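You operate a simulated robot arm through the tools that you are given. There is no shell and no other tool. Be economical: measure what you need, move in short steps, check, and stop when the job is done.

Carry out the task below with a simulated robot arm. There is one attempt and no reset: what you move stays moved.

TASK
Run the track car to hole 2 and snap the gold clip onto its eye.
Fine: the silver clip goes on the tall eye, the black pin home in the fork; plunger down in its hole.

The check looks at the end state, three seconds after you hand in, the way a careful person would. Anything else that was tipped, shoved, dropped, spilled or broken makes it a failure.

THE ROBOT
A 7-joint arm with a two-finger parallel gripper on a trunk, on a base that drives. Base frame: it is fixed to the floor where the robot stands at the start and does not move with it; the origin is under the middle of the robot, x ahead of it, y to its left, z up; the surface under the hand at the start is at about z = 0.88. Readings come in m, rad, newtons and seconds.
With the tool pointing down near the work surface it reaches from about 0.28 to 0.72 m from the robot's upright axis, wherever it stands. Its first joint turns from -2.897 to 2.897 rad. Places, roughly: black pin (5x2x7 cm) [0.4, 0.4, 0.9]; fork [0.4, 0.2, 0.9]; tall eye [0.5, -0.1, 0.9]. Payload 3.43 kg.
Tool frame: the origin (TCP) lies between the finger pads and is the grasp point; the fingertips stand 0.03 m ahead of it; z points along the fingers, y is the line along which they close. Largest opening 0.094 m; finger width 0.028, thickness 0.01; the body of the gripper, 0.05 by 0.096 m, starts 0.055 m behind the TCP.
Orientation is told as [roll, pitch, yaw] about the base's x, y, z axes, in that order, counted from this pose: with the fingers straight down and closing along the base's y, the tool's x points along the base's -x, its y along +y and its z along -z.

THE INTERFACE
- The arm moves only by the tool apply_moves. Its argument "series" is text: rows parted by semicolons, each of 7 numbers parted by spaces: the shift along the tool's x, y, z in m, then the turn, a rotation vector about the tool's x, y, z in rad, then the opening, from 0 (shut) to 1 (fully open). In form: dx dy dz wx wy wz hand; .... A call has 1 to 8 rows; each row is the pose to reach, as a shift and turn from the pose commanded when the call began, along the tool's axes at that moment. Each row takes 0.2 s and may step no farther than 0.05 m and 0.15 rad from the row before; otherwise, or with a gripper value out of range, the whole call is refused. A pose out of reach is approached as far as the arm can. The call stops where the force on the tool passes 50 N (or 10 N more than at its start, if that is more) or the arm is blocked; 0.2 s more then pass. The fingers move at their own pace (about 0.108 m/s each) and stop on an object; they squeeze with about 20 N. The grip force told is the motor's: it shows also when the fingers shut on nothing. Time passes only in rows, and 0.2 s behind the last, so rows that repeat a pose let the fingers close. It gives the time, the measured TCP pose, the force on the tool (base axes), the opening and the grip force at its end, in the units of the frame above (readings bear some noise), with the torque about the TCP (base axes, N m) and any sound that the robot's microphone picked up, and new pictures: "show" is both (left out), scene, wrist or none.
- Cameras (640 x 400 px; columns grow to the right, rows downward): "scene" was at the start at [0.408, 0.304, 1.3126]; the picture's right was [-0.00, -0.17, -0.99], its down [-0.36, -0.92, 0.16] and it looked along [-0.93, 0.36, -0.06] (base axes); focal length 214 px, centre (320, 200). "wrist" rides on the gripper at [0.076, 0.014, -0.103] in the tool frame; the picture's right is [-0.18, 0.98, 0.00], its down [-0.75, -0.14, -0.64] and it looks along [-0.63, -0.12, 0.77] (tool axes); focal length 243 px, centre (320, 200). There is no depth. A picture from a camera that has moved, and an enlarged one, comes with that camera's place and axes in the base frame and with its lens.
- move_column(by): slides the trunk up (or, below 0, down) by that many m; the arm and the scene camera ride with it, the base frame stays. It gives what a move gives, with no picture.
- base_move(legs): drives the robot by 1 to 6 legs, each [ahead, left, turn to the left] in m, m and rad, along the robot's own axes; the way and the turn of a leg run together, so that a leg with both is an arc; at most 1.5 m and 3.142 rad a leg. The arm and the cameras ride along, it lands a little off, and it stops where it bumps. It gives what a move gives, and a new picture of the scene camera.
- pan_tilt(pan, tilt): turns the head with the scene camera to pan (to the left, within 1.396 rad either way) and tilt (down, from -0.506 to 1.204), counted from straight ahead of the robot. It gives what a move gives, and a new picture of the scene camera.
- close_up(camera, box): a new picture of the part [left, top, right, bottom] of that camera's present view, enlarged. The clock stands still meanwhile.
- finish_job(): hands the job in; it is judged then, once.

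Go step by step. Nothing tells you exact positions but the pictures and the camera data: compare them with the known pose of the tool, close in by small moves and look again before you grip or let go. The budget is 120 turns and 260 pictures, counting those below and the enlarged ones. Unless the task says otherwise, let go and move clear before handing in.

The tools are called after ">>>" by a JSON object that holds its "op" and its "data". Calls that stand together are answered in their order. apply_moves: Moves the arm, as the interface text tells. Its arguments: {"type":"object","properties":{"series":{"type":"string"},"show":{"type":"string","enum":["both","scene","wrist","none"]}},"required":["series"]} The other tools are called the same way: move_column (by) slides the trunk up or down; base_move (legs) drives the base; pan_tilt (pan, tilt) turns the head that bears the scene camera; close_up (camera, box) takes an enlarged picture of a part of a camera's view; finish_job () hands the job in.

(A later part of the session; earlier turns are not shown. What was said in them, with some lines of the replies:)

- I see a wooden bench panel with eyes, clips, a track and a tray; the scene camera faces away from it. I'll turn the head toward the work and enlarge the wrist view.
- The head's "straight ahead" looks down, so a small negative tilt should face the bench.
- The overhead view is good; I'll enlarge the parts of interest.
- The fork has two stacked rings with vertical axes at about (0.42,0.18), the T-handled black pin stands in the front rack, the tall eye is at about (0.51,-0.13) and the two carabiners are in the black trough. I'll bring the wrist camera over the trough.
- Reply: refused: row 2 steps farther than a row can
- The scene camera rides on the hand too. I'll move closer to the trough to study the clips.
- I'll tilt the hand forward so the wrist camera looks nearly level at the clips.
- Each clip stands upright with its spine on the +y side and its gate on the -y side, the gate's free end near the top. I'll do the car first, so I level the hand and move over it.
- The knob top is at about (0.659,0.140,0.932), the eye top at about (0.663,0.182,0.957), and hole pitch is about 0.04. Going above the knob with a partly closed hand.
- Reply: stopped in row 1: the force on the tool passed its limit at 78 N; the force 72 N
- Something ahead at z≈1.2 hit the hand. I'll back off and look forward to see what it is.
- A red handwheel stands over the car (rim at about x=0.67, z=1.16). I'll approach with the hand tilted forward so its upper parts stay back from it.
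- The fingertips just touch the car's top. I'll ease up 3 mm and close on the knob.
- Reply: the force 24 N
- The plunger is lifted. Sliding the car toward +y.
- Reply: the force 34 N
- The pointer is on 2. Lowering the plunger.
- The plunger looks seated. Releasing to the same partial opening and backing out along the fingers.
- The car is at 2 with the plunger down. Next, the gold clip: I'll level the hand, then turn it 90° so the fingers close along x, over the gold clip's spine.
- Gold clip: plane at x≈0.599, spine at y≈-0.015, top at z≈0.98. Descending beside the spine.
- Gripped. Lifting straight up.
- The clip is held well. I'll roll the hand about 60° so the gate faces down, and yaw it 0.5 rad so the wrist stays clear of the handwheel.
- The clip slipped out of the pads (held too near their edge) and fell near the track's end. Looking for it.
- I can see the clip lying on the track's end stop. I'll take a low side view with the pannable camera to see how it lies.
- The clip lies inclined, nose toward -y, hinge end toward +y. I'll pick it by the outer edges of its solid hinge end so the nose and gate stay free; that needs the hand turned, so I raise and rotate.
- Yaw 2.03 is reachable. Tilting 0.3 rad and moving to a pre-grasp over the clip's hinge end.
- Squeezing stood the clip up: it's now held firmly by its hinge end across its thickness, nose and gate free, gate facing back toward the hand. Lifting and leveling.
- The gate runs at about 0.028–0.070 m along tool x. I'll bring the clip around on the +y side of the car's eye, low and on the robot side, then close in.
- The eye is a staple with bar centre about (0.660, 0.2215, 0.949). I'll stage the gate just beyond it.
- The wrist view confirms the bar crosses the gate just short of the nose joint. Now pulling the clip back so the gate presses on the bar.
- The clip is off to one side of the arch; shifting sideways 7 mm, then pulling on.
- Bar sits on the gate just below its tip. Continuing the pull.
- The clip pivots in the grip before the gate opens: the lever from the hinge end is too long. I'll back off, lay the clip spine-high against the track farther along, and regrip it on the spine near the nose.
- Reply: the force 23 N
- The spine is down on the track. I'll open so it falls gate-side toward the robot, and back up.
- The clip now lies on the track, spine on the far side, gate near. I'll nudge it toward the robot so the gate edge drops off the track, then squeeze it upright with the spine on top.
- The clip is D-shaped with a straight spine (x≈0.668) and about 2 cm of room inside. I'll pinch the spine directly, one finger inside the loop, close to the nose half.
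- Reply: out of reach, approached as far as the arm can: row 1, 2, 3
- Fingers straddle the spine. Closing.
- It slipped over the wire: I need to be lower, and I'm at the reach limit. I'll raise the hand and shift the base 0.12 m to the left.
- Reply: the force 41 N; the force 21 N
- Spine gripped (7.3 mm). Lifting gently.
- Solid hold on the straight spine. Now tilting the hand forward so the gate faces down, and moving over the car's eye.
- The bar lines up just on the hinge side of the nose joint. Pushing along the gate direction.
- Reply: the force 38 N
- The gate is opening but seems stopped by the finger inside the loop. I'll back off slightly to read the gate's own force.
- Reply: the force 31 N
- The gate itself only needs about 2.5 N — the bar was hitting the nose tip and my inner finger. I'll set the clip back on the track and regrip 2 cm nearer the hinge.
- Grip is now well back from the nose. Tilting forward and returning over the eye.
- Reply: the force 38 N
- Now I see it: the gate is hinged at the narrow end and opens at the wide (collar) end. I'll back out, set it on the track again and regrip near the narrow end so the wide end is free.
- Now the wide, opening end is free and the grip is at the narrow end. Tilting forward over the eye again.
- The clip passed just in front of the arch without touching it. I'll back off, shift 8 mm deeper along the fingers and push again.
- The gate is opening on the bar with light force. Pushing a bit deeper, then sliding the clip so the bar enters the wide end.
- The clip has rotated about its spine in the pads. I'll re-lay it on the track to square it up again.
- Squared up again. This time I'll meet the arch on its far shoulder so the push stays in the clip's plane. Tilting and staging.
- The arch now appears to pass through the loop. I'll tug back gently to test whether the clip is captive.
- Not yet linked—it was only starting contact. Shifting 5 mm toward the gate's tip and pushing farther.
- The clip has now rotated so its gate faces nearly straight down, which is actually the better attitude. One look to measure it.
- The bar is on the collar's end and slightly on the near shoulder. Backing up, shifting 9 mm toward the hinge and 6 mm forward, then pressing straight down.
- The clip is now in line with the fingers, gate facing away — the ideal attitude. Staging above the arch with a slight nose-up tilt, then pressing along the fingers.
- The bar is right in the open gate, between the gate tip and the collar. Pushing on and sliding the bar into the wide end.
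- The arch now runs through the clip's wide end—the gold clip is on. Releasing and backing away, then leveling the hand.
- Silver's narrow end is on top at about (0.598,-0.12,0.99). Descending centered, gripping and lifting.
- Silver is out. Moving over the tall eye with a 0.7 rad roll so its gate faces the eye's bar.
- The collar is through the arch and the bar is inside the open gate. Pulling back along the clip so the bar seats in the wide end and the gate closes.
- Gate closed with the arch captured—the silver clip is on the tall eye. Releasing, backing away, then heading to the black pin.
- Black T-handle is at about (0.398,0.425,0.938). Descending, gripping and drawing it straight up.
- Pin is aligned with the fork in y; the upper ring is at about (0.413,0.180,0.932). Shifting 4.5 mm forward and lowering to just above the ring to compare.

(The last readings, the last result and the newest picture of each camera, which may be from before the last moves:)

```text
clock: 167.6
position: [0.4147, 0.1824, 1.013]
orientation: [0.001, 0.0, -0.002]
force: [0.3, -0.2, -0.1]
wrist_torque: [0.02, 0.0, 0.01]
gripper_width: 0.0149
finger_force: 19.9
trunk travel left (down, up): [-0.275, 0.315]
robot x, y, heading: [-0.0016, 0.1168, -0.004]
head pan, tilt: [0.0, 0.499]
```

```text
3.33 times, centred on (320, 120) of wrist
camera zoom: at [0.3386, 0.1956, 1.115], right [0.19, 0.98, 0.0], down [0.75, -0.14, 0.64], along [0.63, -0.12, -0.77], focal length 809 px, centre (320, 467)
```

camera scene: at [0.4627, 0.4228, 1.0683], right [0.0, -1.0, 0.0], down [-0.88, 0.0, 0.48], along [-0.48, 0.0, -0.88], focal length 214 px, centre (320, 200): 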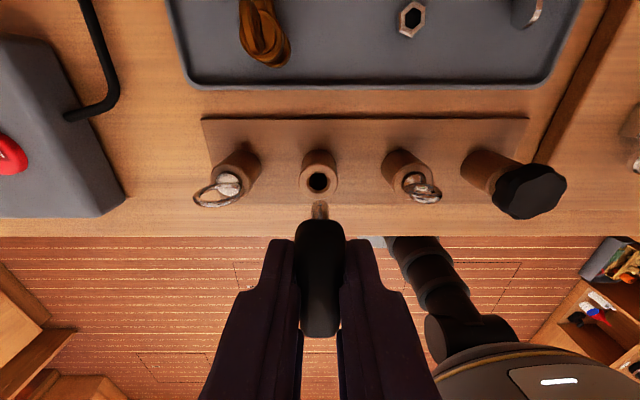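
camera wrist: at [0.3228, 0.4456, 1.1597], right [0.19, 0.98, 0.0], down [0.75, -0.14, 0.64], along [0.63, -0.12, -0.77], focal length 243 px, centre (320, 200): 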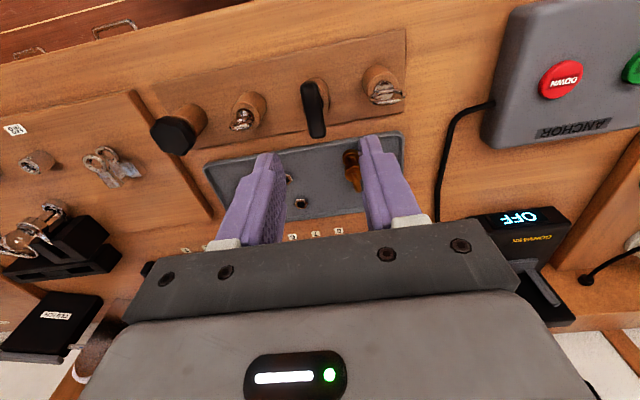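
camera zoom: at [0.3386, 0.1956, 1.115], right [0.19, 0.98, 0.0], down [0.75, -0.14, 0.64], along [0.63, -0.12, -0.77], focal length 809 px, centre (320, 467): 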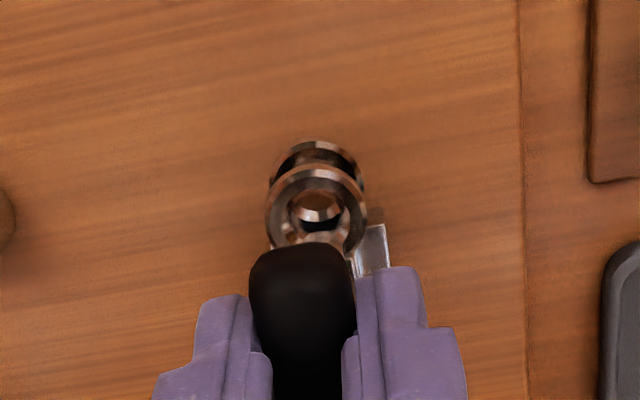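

>>> {"op": "apply_moves", "data": {"series": "0.0008 -0.0006 0.006 0 0 0 0;0.0008 -0.0006 0.012 0 0 0 0;0.0008 -0.0006 0.017 0 0 0 0", "show": "none"}}

>>> {"op": "close_up", "data": {"camera": "scene", "box": [260, 130, 380, 230]}}

```text
clock: 168.3
position: [0.414, 0.1806, 0.9967]
orientation: [0.0, 0.0, -0.001]
force: [-0.3, 0.5, -1.4]
wrist_torque: [-0.02, 0.03, -0.01]
gripper_width: 0.0152
finger_force: 20.5
trunk travel left (down, up): [-0.275, 0.315]
robot x, y, heading: [-0.0069, 0.1138, -0.0]
head pan, tilt: [0.0, 0.499]
```

```text
4.00 times, centred on (320, 180) of scene
camera zoom: at [0.4768, 0.179, 1.0359], right [0.0, -1.0, 0.0], down [-0.88, 0.0, 0.48], along [-0.48, 0.0, -0.88], focal length 858 px, centre (320, 280)
```

zoom: 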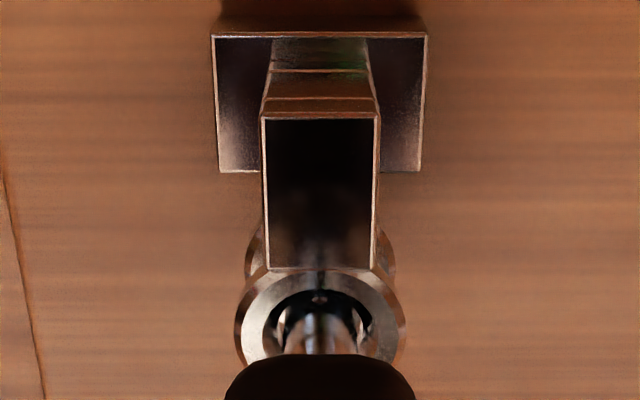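

The tip is entering the ring cleanly. Lowering on until it seats.

>>> {"op": "apply_moves", "data": {"series": "0 0 0.006 0 0 0 0;0 0 0.012 0 0 0 0;0 0 0.017 0 0 0 0;0 0 0.021 0 0 0 0", "show": "none"}}

>>> {"op": "apply_moves", "data": {"series": "0 0 0.004 0 0 0 0;0 0 0.008 0 0 0 0;0 0 0.012 0 0 0 0", "show": "wrist"}}

>>> {"op": "close_up", "data": {"camera": "wrist", "box": [260, 60, 380, 180]}}

```text
clock: 169.3
position: [0.4139, 0.1794, 0.9747]
orientation: [-0.001, -0.001, -0.001]
force: [-0.8, 1.3, 0.1]
wrist_torque: [0.07, 0.09, 0.0]
gripper_width: 0.0147
finger_force: 20.0
trunk travel left (down, up): [-0.275, 0.315]
robot x, y, heading: [0.002, 0.1194, -0.002]
head pan, tilt: [0.0, 0.499]
```

```text
clock: 170.0
position: [0.4129, 0.1805, 0.97]
orientation: [0.003, -0.007, -0.001]
force: [-8.0, -2.9, 34.6]
wrist_torque: [-0.13, 0.54, 0.01]
gripper_width: 0.0149
finger_force: 19.7
trunk travel left (down, up): [-0.275, 0.315]
robot x, y, heading: [-0.0008, 0.1167, 0.002]
head pan, tilt: [0.0, 0.499]
stopped in row 3: the force on the tool passed its limit at 61 N (the readings are from after the stop); the commanded pose is now the measured one
camera wrist: at [0.3365, 0.1941, 1.0717], right [0.19, 0.98, 0.0], down [0.75, -0.14, 0.65], along [0.64, -0.12, -0.76], focal length 243 px, centre (320, 200)
```

wrist: 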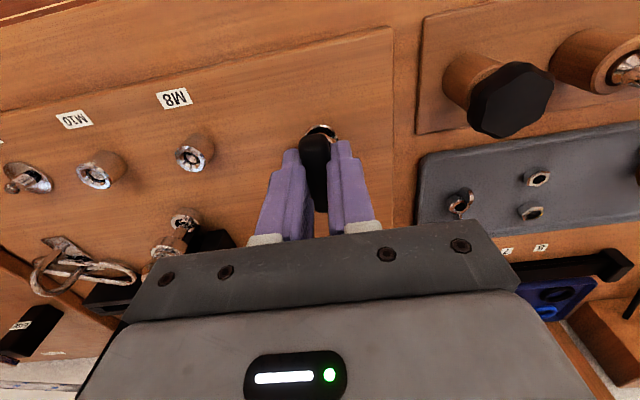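

```text
3.33 times, centred on (320, 120) of wrist
camera zoom: at [0.3365, 0.1941, 1.0717], right [0.19, 0.98, 0.0], down [0.75, -0.14, 0.65], along [0.64, -0.12, -0.76], focal length 809 px, centre (320, 467)
```

zoom: 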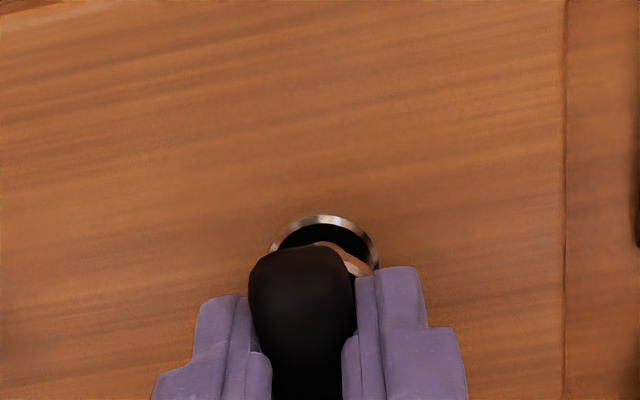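

Blocked at TCP z=0.970. Checking whether the handle is on the ring or the tip is catching the lower ring.

>>> {"op": "pan_tilt", "data": {"pan": 0, "tilt": 0.9}}

>>> {"op": "close_up", "data": {"camera": "scene", "box": [240, 0, 400, 120]}}

```text
clock: 170.9
position: [0.4134, 0.181, 0.9691]
orientation: [0.001, -0.009, -0.002]
force: [-8.8, -2.4, 52.3]
wrist_torque: [-0.1, 0.49, -0.01]
gripper_width: 0.015
finger_force: 19.8
trunk travel left (down, up): [-0.275, 0.315]
robot x, y, heading: [-0.0015, 0.121, -0.0]
head pan, tilt: [0.0, 0.901]
camera scene: at [0.4421, 0.1784, 1.0262], right [0.0, -1.0, 0.0], down [-0.63, 0.0, 0.78], along [-0.78, 0.0, -0.63], focal length 214 px, centre (320, 200)
```

scene: 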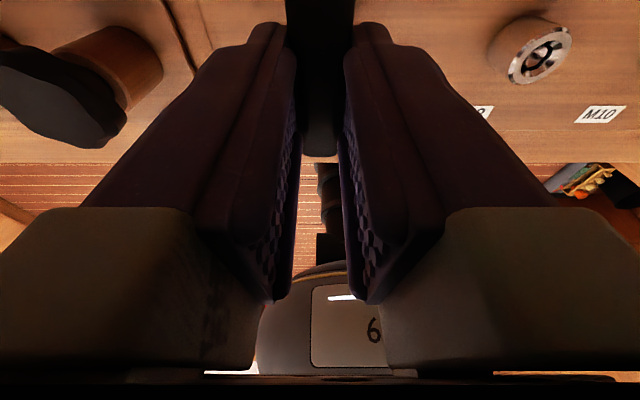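

```text
3.33 times, centred on (320, 60) of scene
camera zoom: at [0.4421, 0.1784, 1.0262], right [0.0, -1.0, 0.0], down [-0.63, 0.0, 0.78], along [-0.78, 0.0, -0.63], focal length 715 px, centre (320, 667)
```

zoom: 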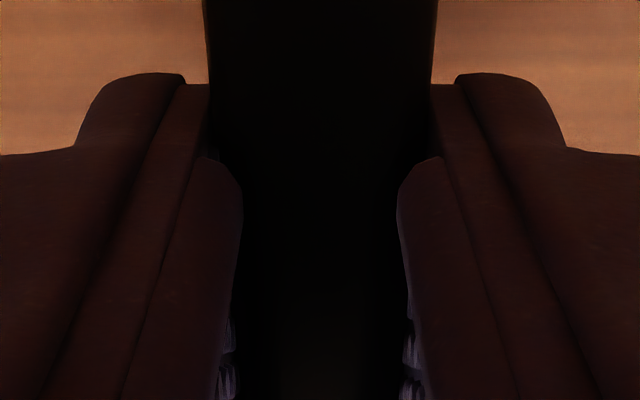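

The fingertips themselves are on the ring with the handle just about down. Releasing and lifting to look.

>>> {"op": "apply_moves", "data": {"series": "0 0 -0.001 0 0 0 0.2;0 0 -0.001 0 0 0 0.45;0 0 -0.001 0 0 0 0.5;0 0 -0.03 0 0 0 0.5;0 0 -0.07 0 0 0 0.3;0.02 0 -0.09 0 0 0 0;0.02 0 -0.09 0 0 0 0", "show": "none"}}

>>> {"op": "close_up", "data": {"camera": "wrist", "box": [240, 40, 400, 180]}}

>>> {"op": "pan_tilt", "data": {"pan": 0, "tilt": 0.5}}

>>> {"op": "close_up", "data": {"camera": "scene", "box": [240, 80, 400, 220]}}

```text
clock: 172.5
position: [0.3956, 0.1801, 1.0576]
orientation: [-0.001, -0.005, -0.002]
force: [0.6, -0.4, -0.5]
wrist_torque: [-0.04, 0.0, 0.01]
gripper_width: 0.0001
finger_force: 19.9
trunk travel left (down, up): [-0.275, 0.315]
robot x, y, heading: [-0.0033, 0.1168, 0.001]
head pan, tilt: [0.0, 0.901]
```

```text
2.86 times, centred on (320, 110) of wrist
camera zoom: at [0.3181, 0.1943, 1.1592], right [0.19, 0.98, 0.0], down [0.75, -0.14, 0.65], along [0.64, -0.12, -0.76], focal length 693 px, centre (320, 457)
```

zoom: 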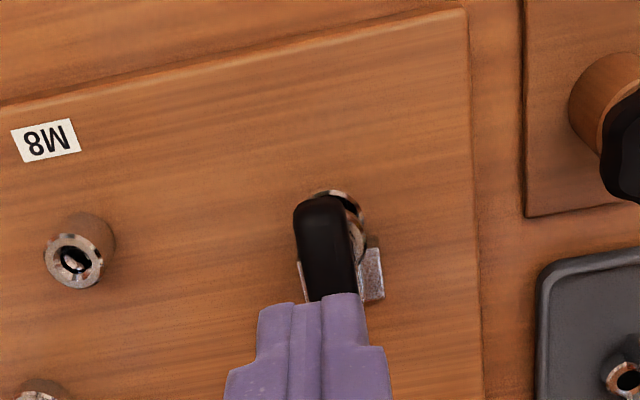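

```text
clock: 173.4
position: [0.3948, 0.181, 1.0573]
orientation: [0.0, -0.007, -0.001]
force: [0.5, -0.5, -0.2]
wrist_torque: [-0.03, -0.02, -0.01]
gripper_width: 0.0001
finger_force: 19.9
trunk travel left (down, up): [-0.275, 0.315]
robot x, y, heading: [-0.0041, 0.1183, -0.005]
head pan, tilt: [0.0, 0.499]
camera scene: at [0.4574, 0.1786, 1.0982], right [0.0, -1.0, 0.0], down [-0.88, 0.0, 0.47], along [-0.47, 0.0, -0.88], focal length 214 px, centre (320, 200)
```

scene: 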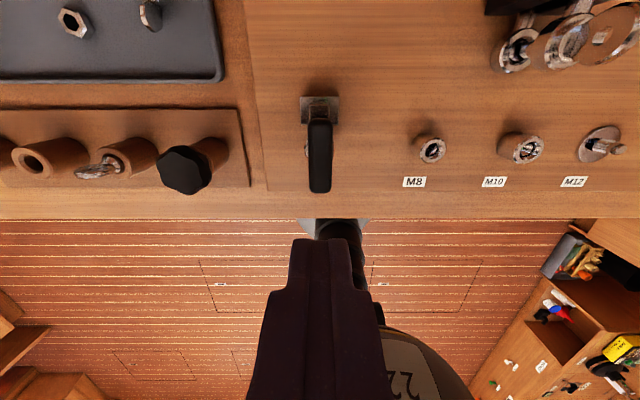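

```text
2.86 times, centred on (320, 150) of scene
camera zoom: at [0.4574, 0.1786, 1.0982], right [0.0, -1.0, 0.0], down [-0.88, 0.0, 0.47], along [-0.47, 0.0, -0.88], focal length 613 px, centre (320, 343)
5 turns are left
```

zoom: 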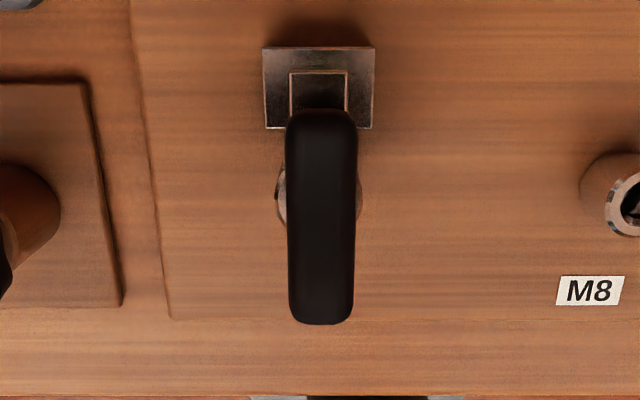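

The pin sits in the fork. I'll press gently on its top with closed fingers to make sure it's home, then lift away.

>>> {"op": "apply_moves", "data": {"series": "-0.0175 0 0.03 0 0 0 0;-0.0175 0 0.06 0 0 0 0;-0.0175 0 0.07 0 0 0 0;-0.0175 0 0.075 0 0 0 0;-0.0175 0 0.079 0 0 0 0", "show": "none"}}

>>> {"op": "apply_moves", "data": {"series": "0 0 -0.04 0 0 0 0;0 0 -0.08 0 0 0 0;0 0 -0.12 0 0 0 0.2", "show": "none"}}

>>> {"op": "pan_tilt", "data": {"pan": -0.5, "tilt": -0.1}}

```text
clock: 174.2
position: [0.4135, 0.1804, 0.9943]
orientation: [0.001, -0.015, -0.002]
force: [-9.2, -2.4, 35.9]
wrist_torque: [-0.06, 0.72, 0.0]
gripper_width: 0.0002
finger_force: 19.9
trunk travel left (down, up): [-0.275, 0.315]
robot x, y, heading: [-0.0027, 0.1214, -0.003]
head pan, tilt: [0.0, 0.499]
stopped in row 3: the force on the tool passed its limit at 60 N (the readings are from after the stop); the commanded pose is now the measured one
```

```text
clock: 175.0
position: [0.4148, 0.1804, 1.1142]
orientation: [0.002, -0.012, -0.002]
force: [-0.9, -0.3, 0.7]
wrist_torque: [0.0, -0.01, -0.01]
gripper_width: 0.0189
finger_force: 0.0
trunk travel left (down, up): [-0.275, 0.315]
robot x, y, heading: [-0.0022, 0.1181, 0.003]
head pan, tilt: [0.0, 0.499]
```

```text
clock: 176.0
position: [0.4149, 0.1812, 1.1122]
orientation: [0.002, -0.013, 0.0]
force: [0.3, -0.1, -0.3]
wrist_torque: [0.01, 0.01, 0.0]
gripper_width: 0.0186
finger_force: 0.0
trunk travel left (down, up): [-0.275, 0.315]
robot x, y, heading: [0.0029, 0.1213, -0.0]
head pan, tilt: [-0.499, -0.099]
camera scene: at [0.5318, 0.1374, 1.169], right [-0.01, -0.88, 0.48], down [-0.99, -0.05, -0.1], along [0.11, -0.47, -0.87], focal length 214 px, centre (320, 200)
4 turns are left
```

scene: 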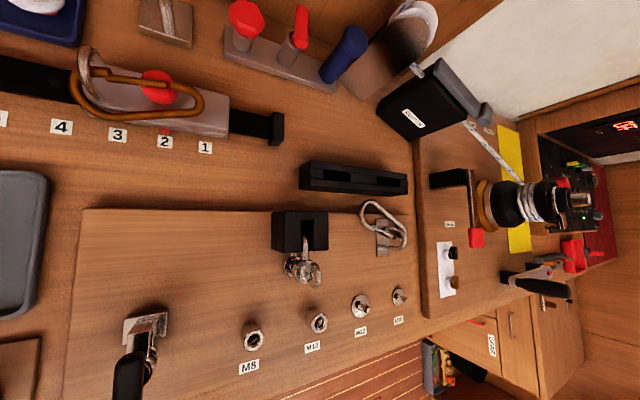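

Everything is in view: gold on the car's eye, silver on the tall eye, pin in the fork. Checking details.

>>> {"op": "close_up", "data": {"camera": "scene", "box": [50, 30, 250, 160]}}

>>> {"op": "close_up", "data": {"camera": "scene", "box": [340, 180, 430, 270]}}

>>> {"op": "close_up", "data": {"camera": "scene", "box": [80, 290, 220, 400]}}

```text
3.08 times, centred on (150, 95) of scene
camera zoom: at [0.5318, 0.1374, 1.169], right [-0.01, -0.88, 0.48], down [-0.99, -0.05, -0.1], along [0.11, -0.47, -0.87], focal length 660 px, centre (843, 523)
```

zoom: 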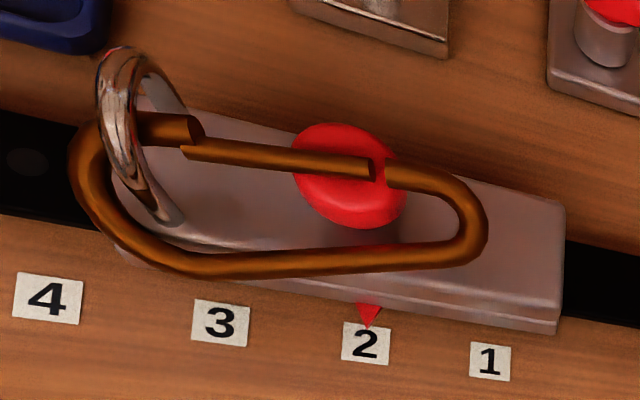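

```text
4.44 times, centred on (385, 225) of scene
camera zoom: at [0.5318, 0.1374, 1.169], right [-0.01, -0.88, 0.48], down [-0.99, -0.05, -0.1], along [0.11, -0.47, -0.87], focal length 953 px, centre (31, 89)
```

zoom: 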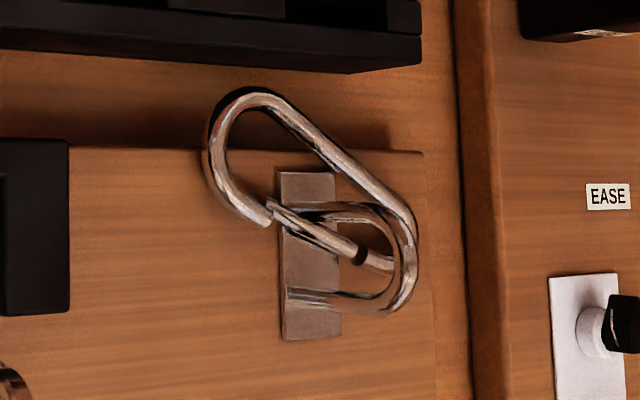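

```text
3.64 times, centred on (150, 345) of scene
camera zoom: at [0.5318, 0.1374, 1.169], right [-0.01, -0.88, 0.48], down [-0.99, -0.05, -0.1], along [0.11, -0.47, -0.87], focal length 780 px, centre (938, -327)
3 turns are left
```

zoom: 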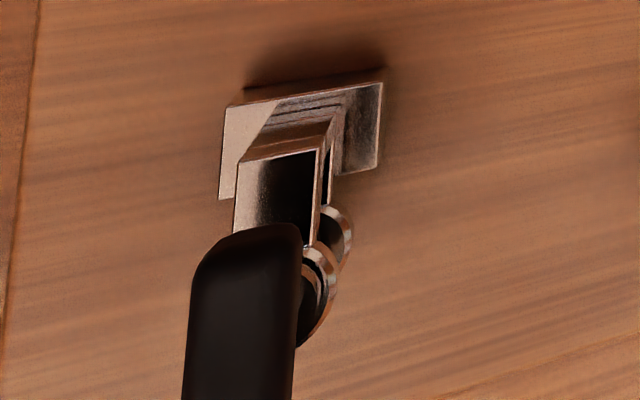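

Both clips are captured on their eyes, the car is at 2 with its plunger down, and the pin won't go deeper under a firm press. The hand is clear, so I'm handing in.

>>> {"op": "finish_job", "data": {}}

```text
The job is handed in.
```

I've handed the job in with every part in place as far as I could see, but I'm not fully certain the black pin is all the way home.

- **Car:** it sits at hole 2 with its plunger down.
- **Gold clip:** it is on the car's eye. I dropped it once on the way and picked it up again; the final close-up shows the eye's arch running through the clip. The gate looks closed, but I didn't tug it after letting go.
- **Silver clip:** it is on the tall eye, and I saw its gate close around the arch.
- **Black pin:** it is in the fork. It stopped moving at about 60 N when I pressed it down. Its handle lies over the fork's side arm, so it could be resting there instead of on the ring.
- **Red handwheel:** early on, the hand bumped the wheel above the track (force limit tripped at 78 N). I saw no shift, but I didn't check it closely.
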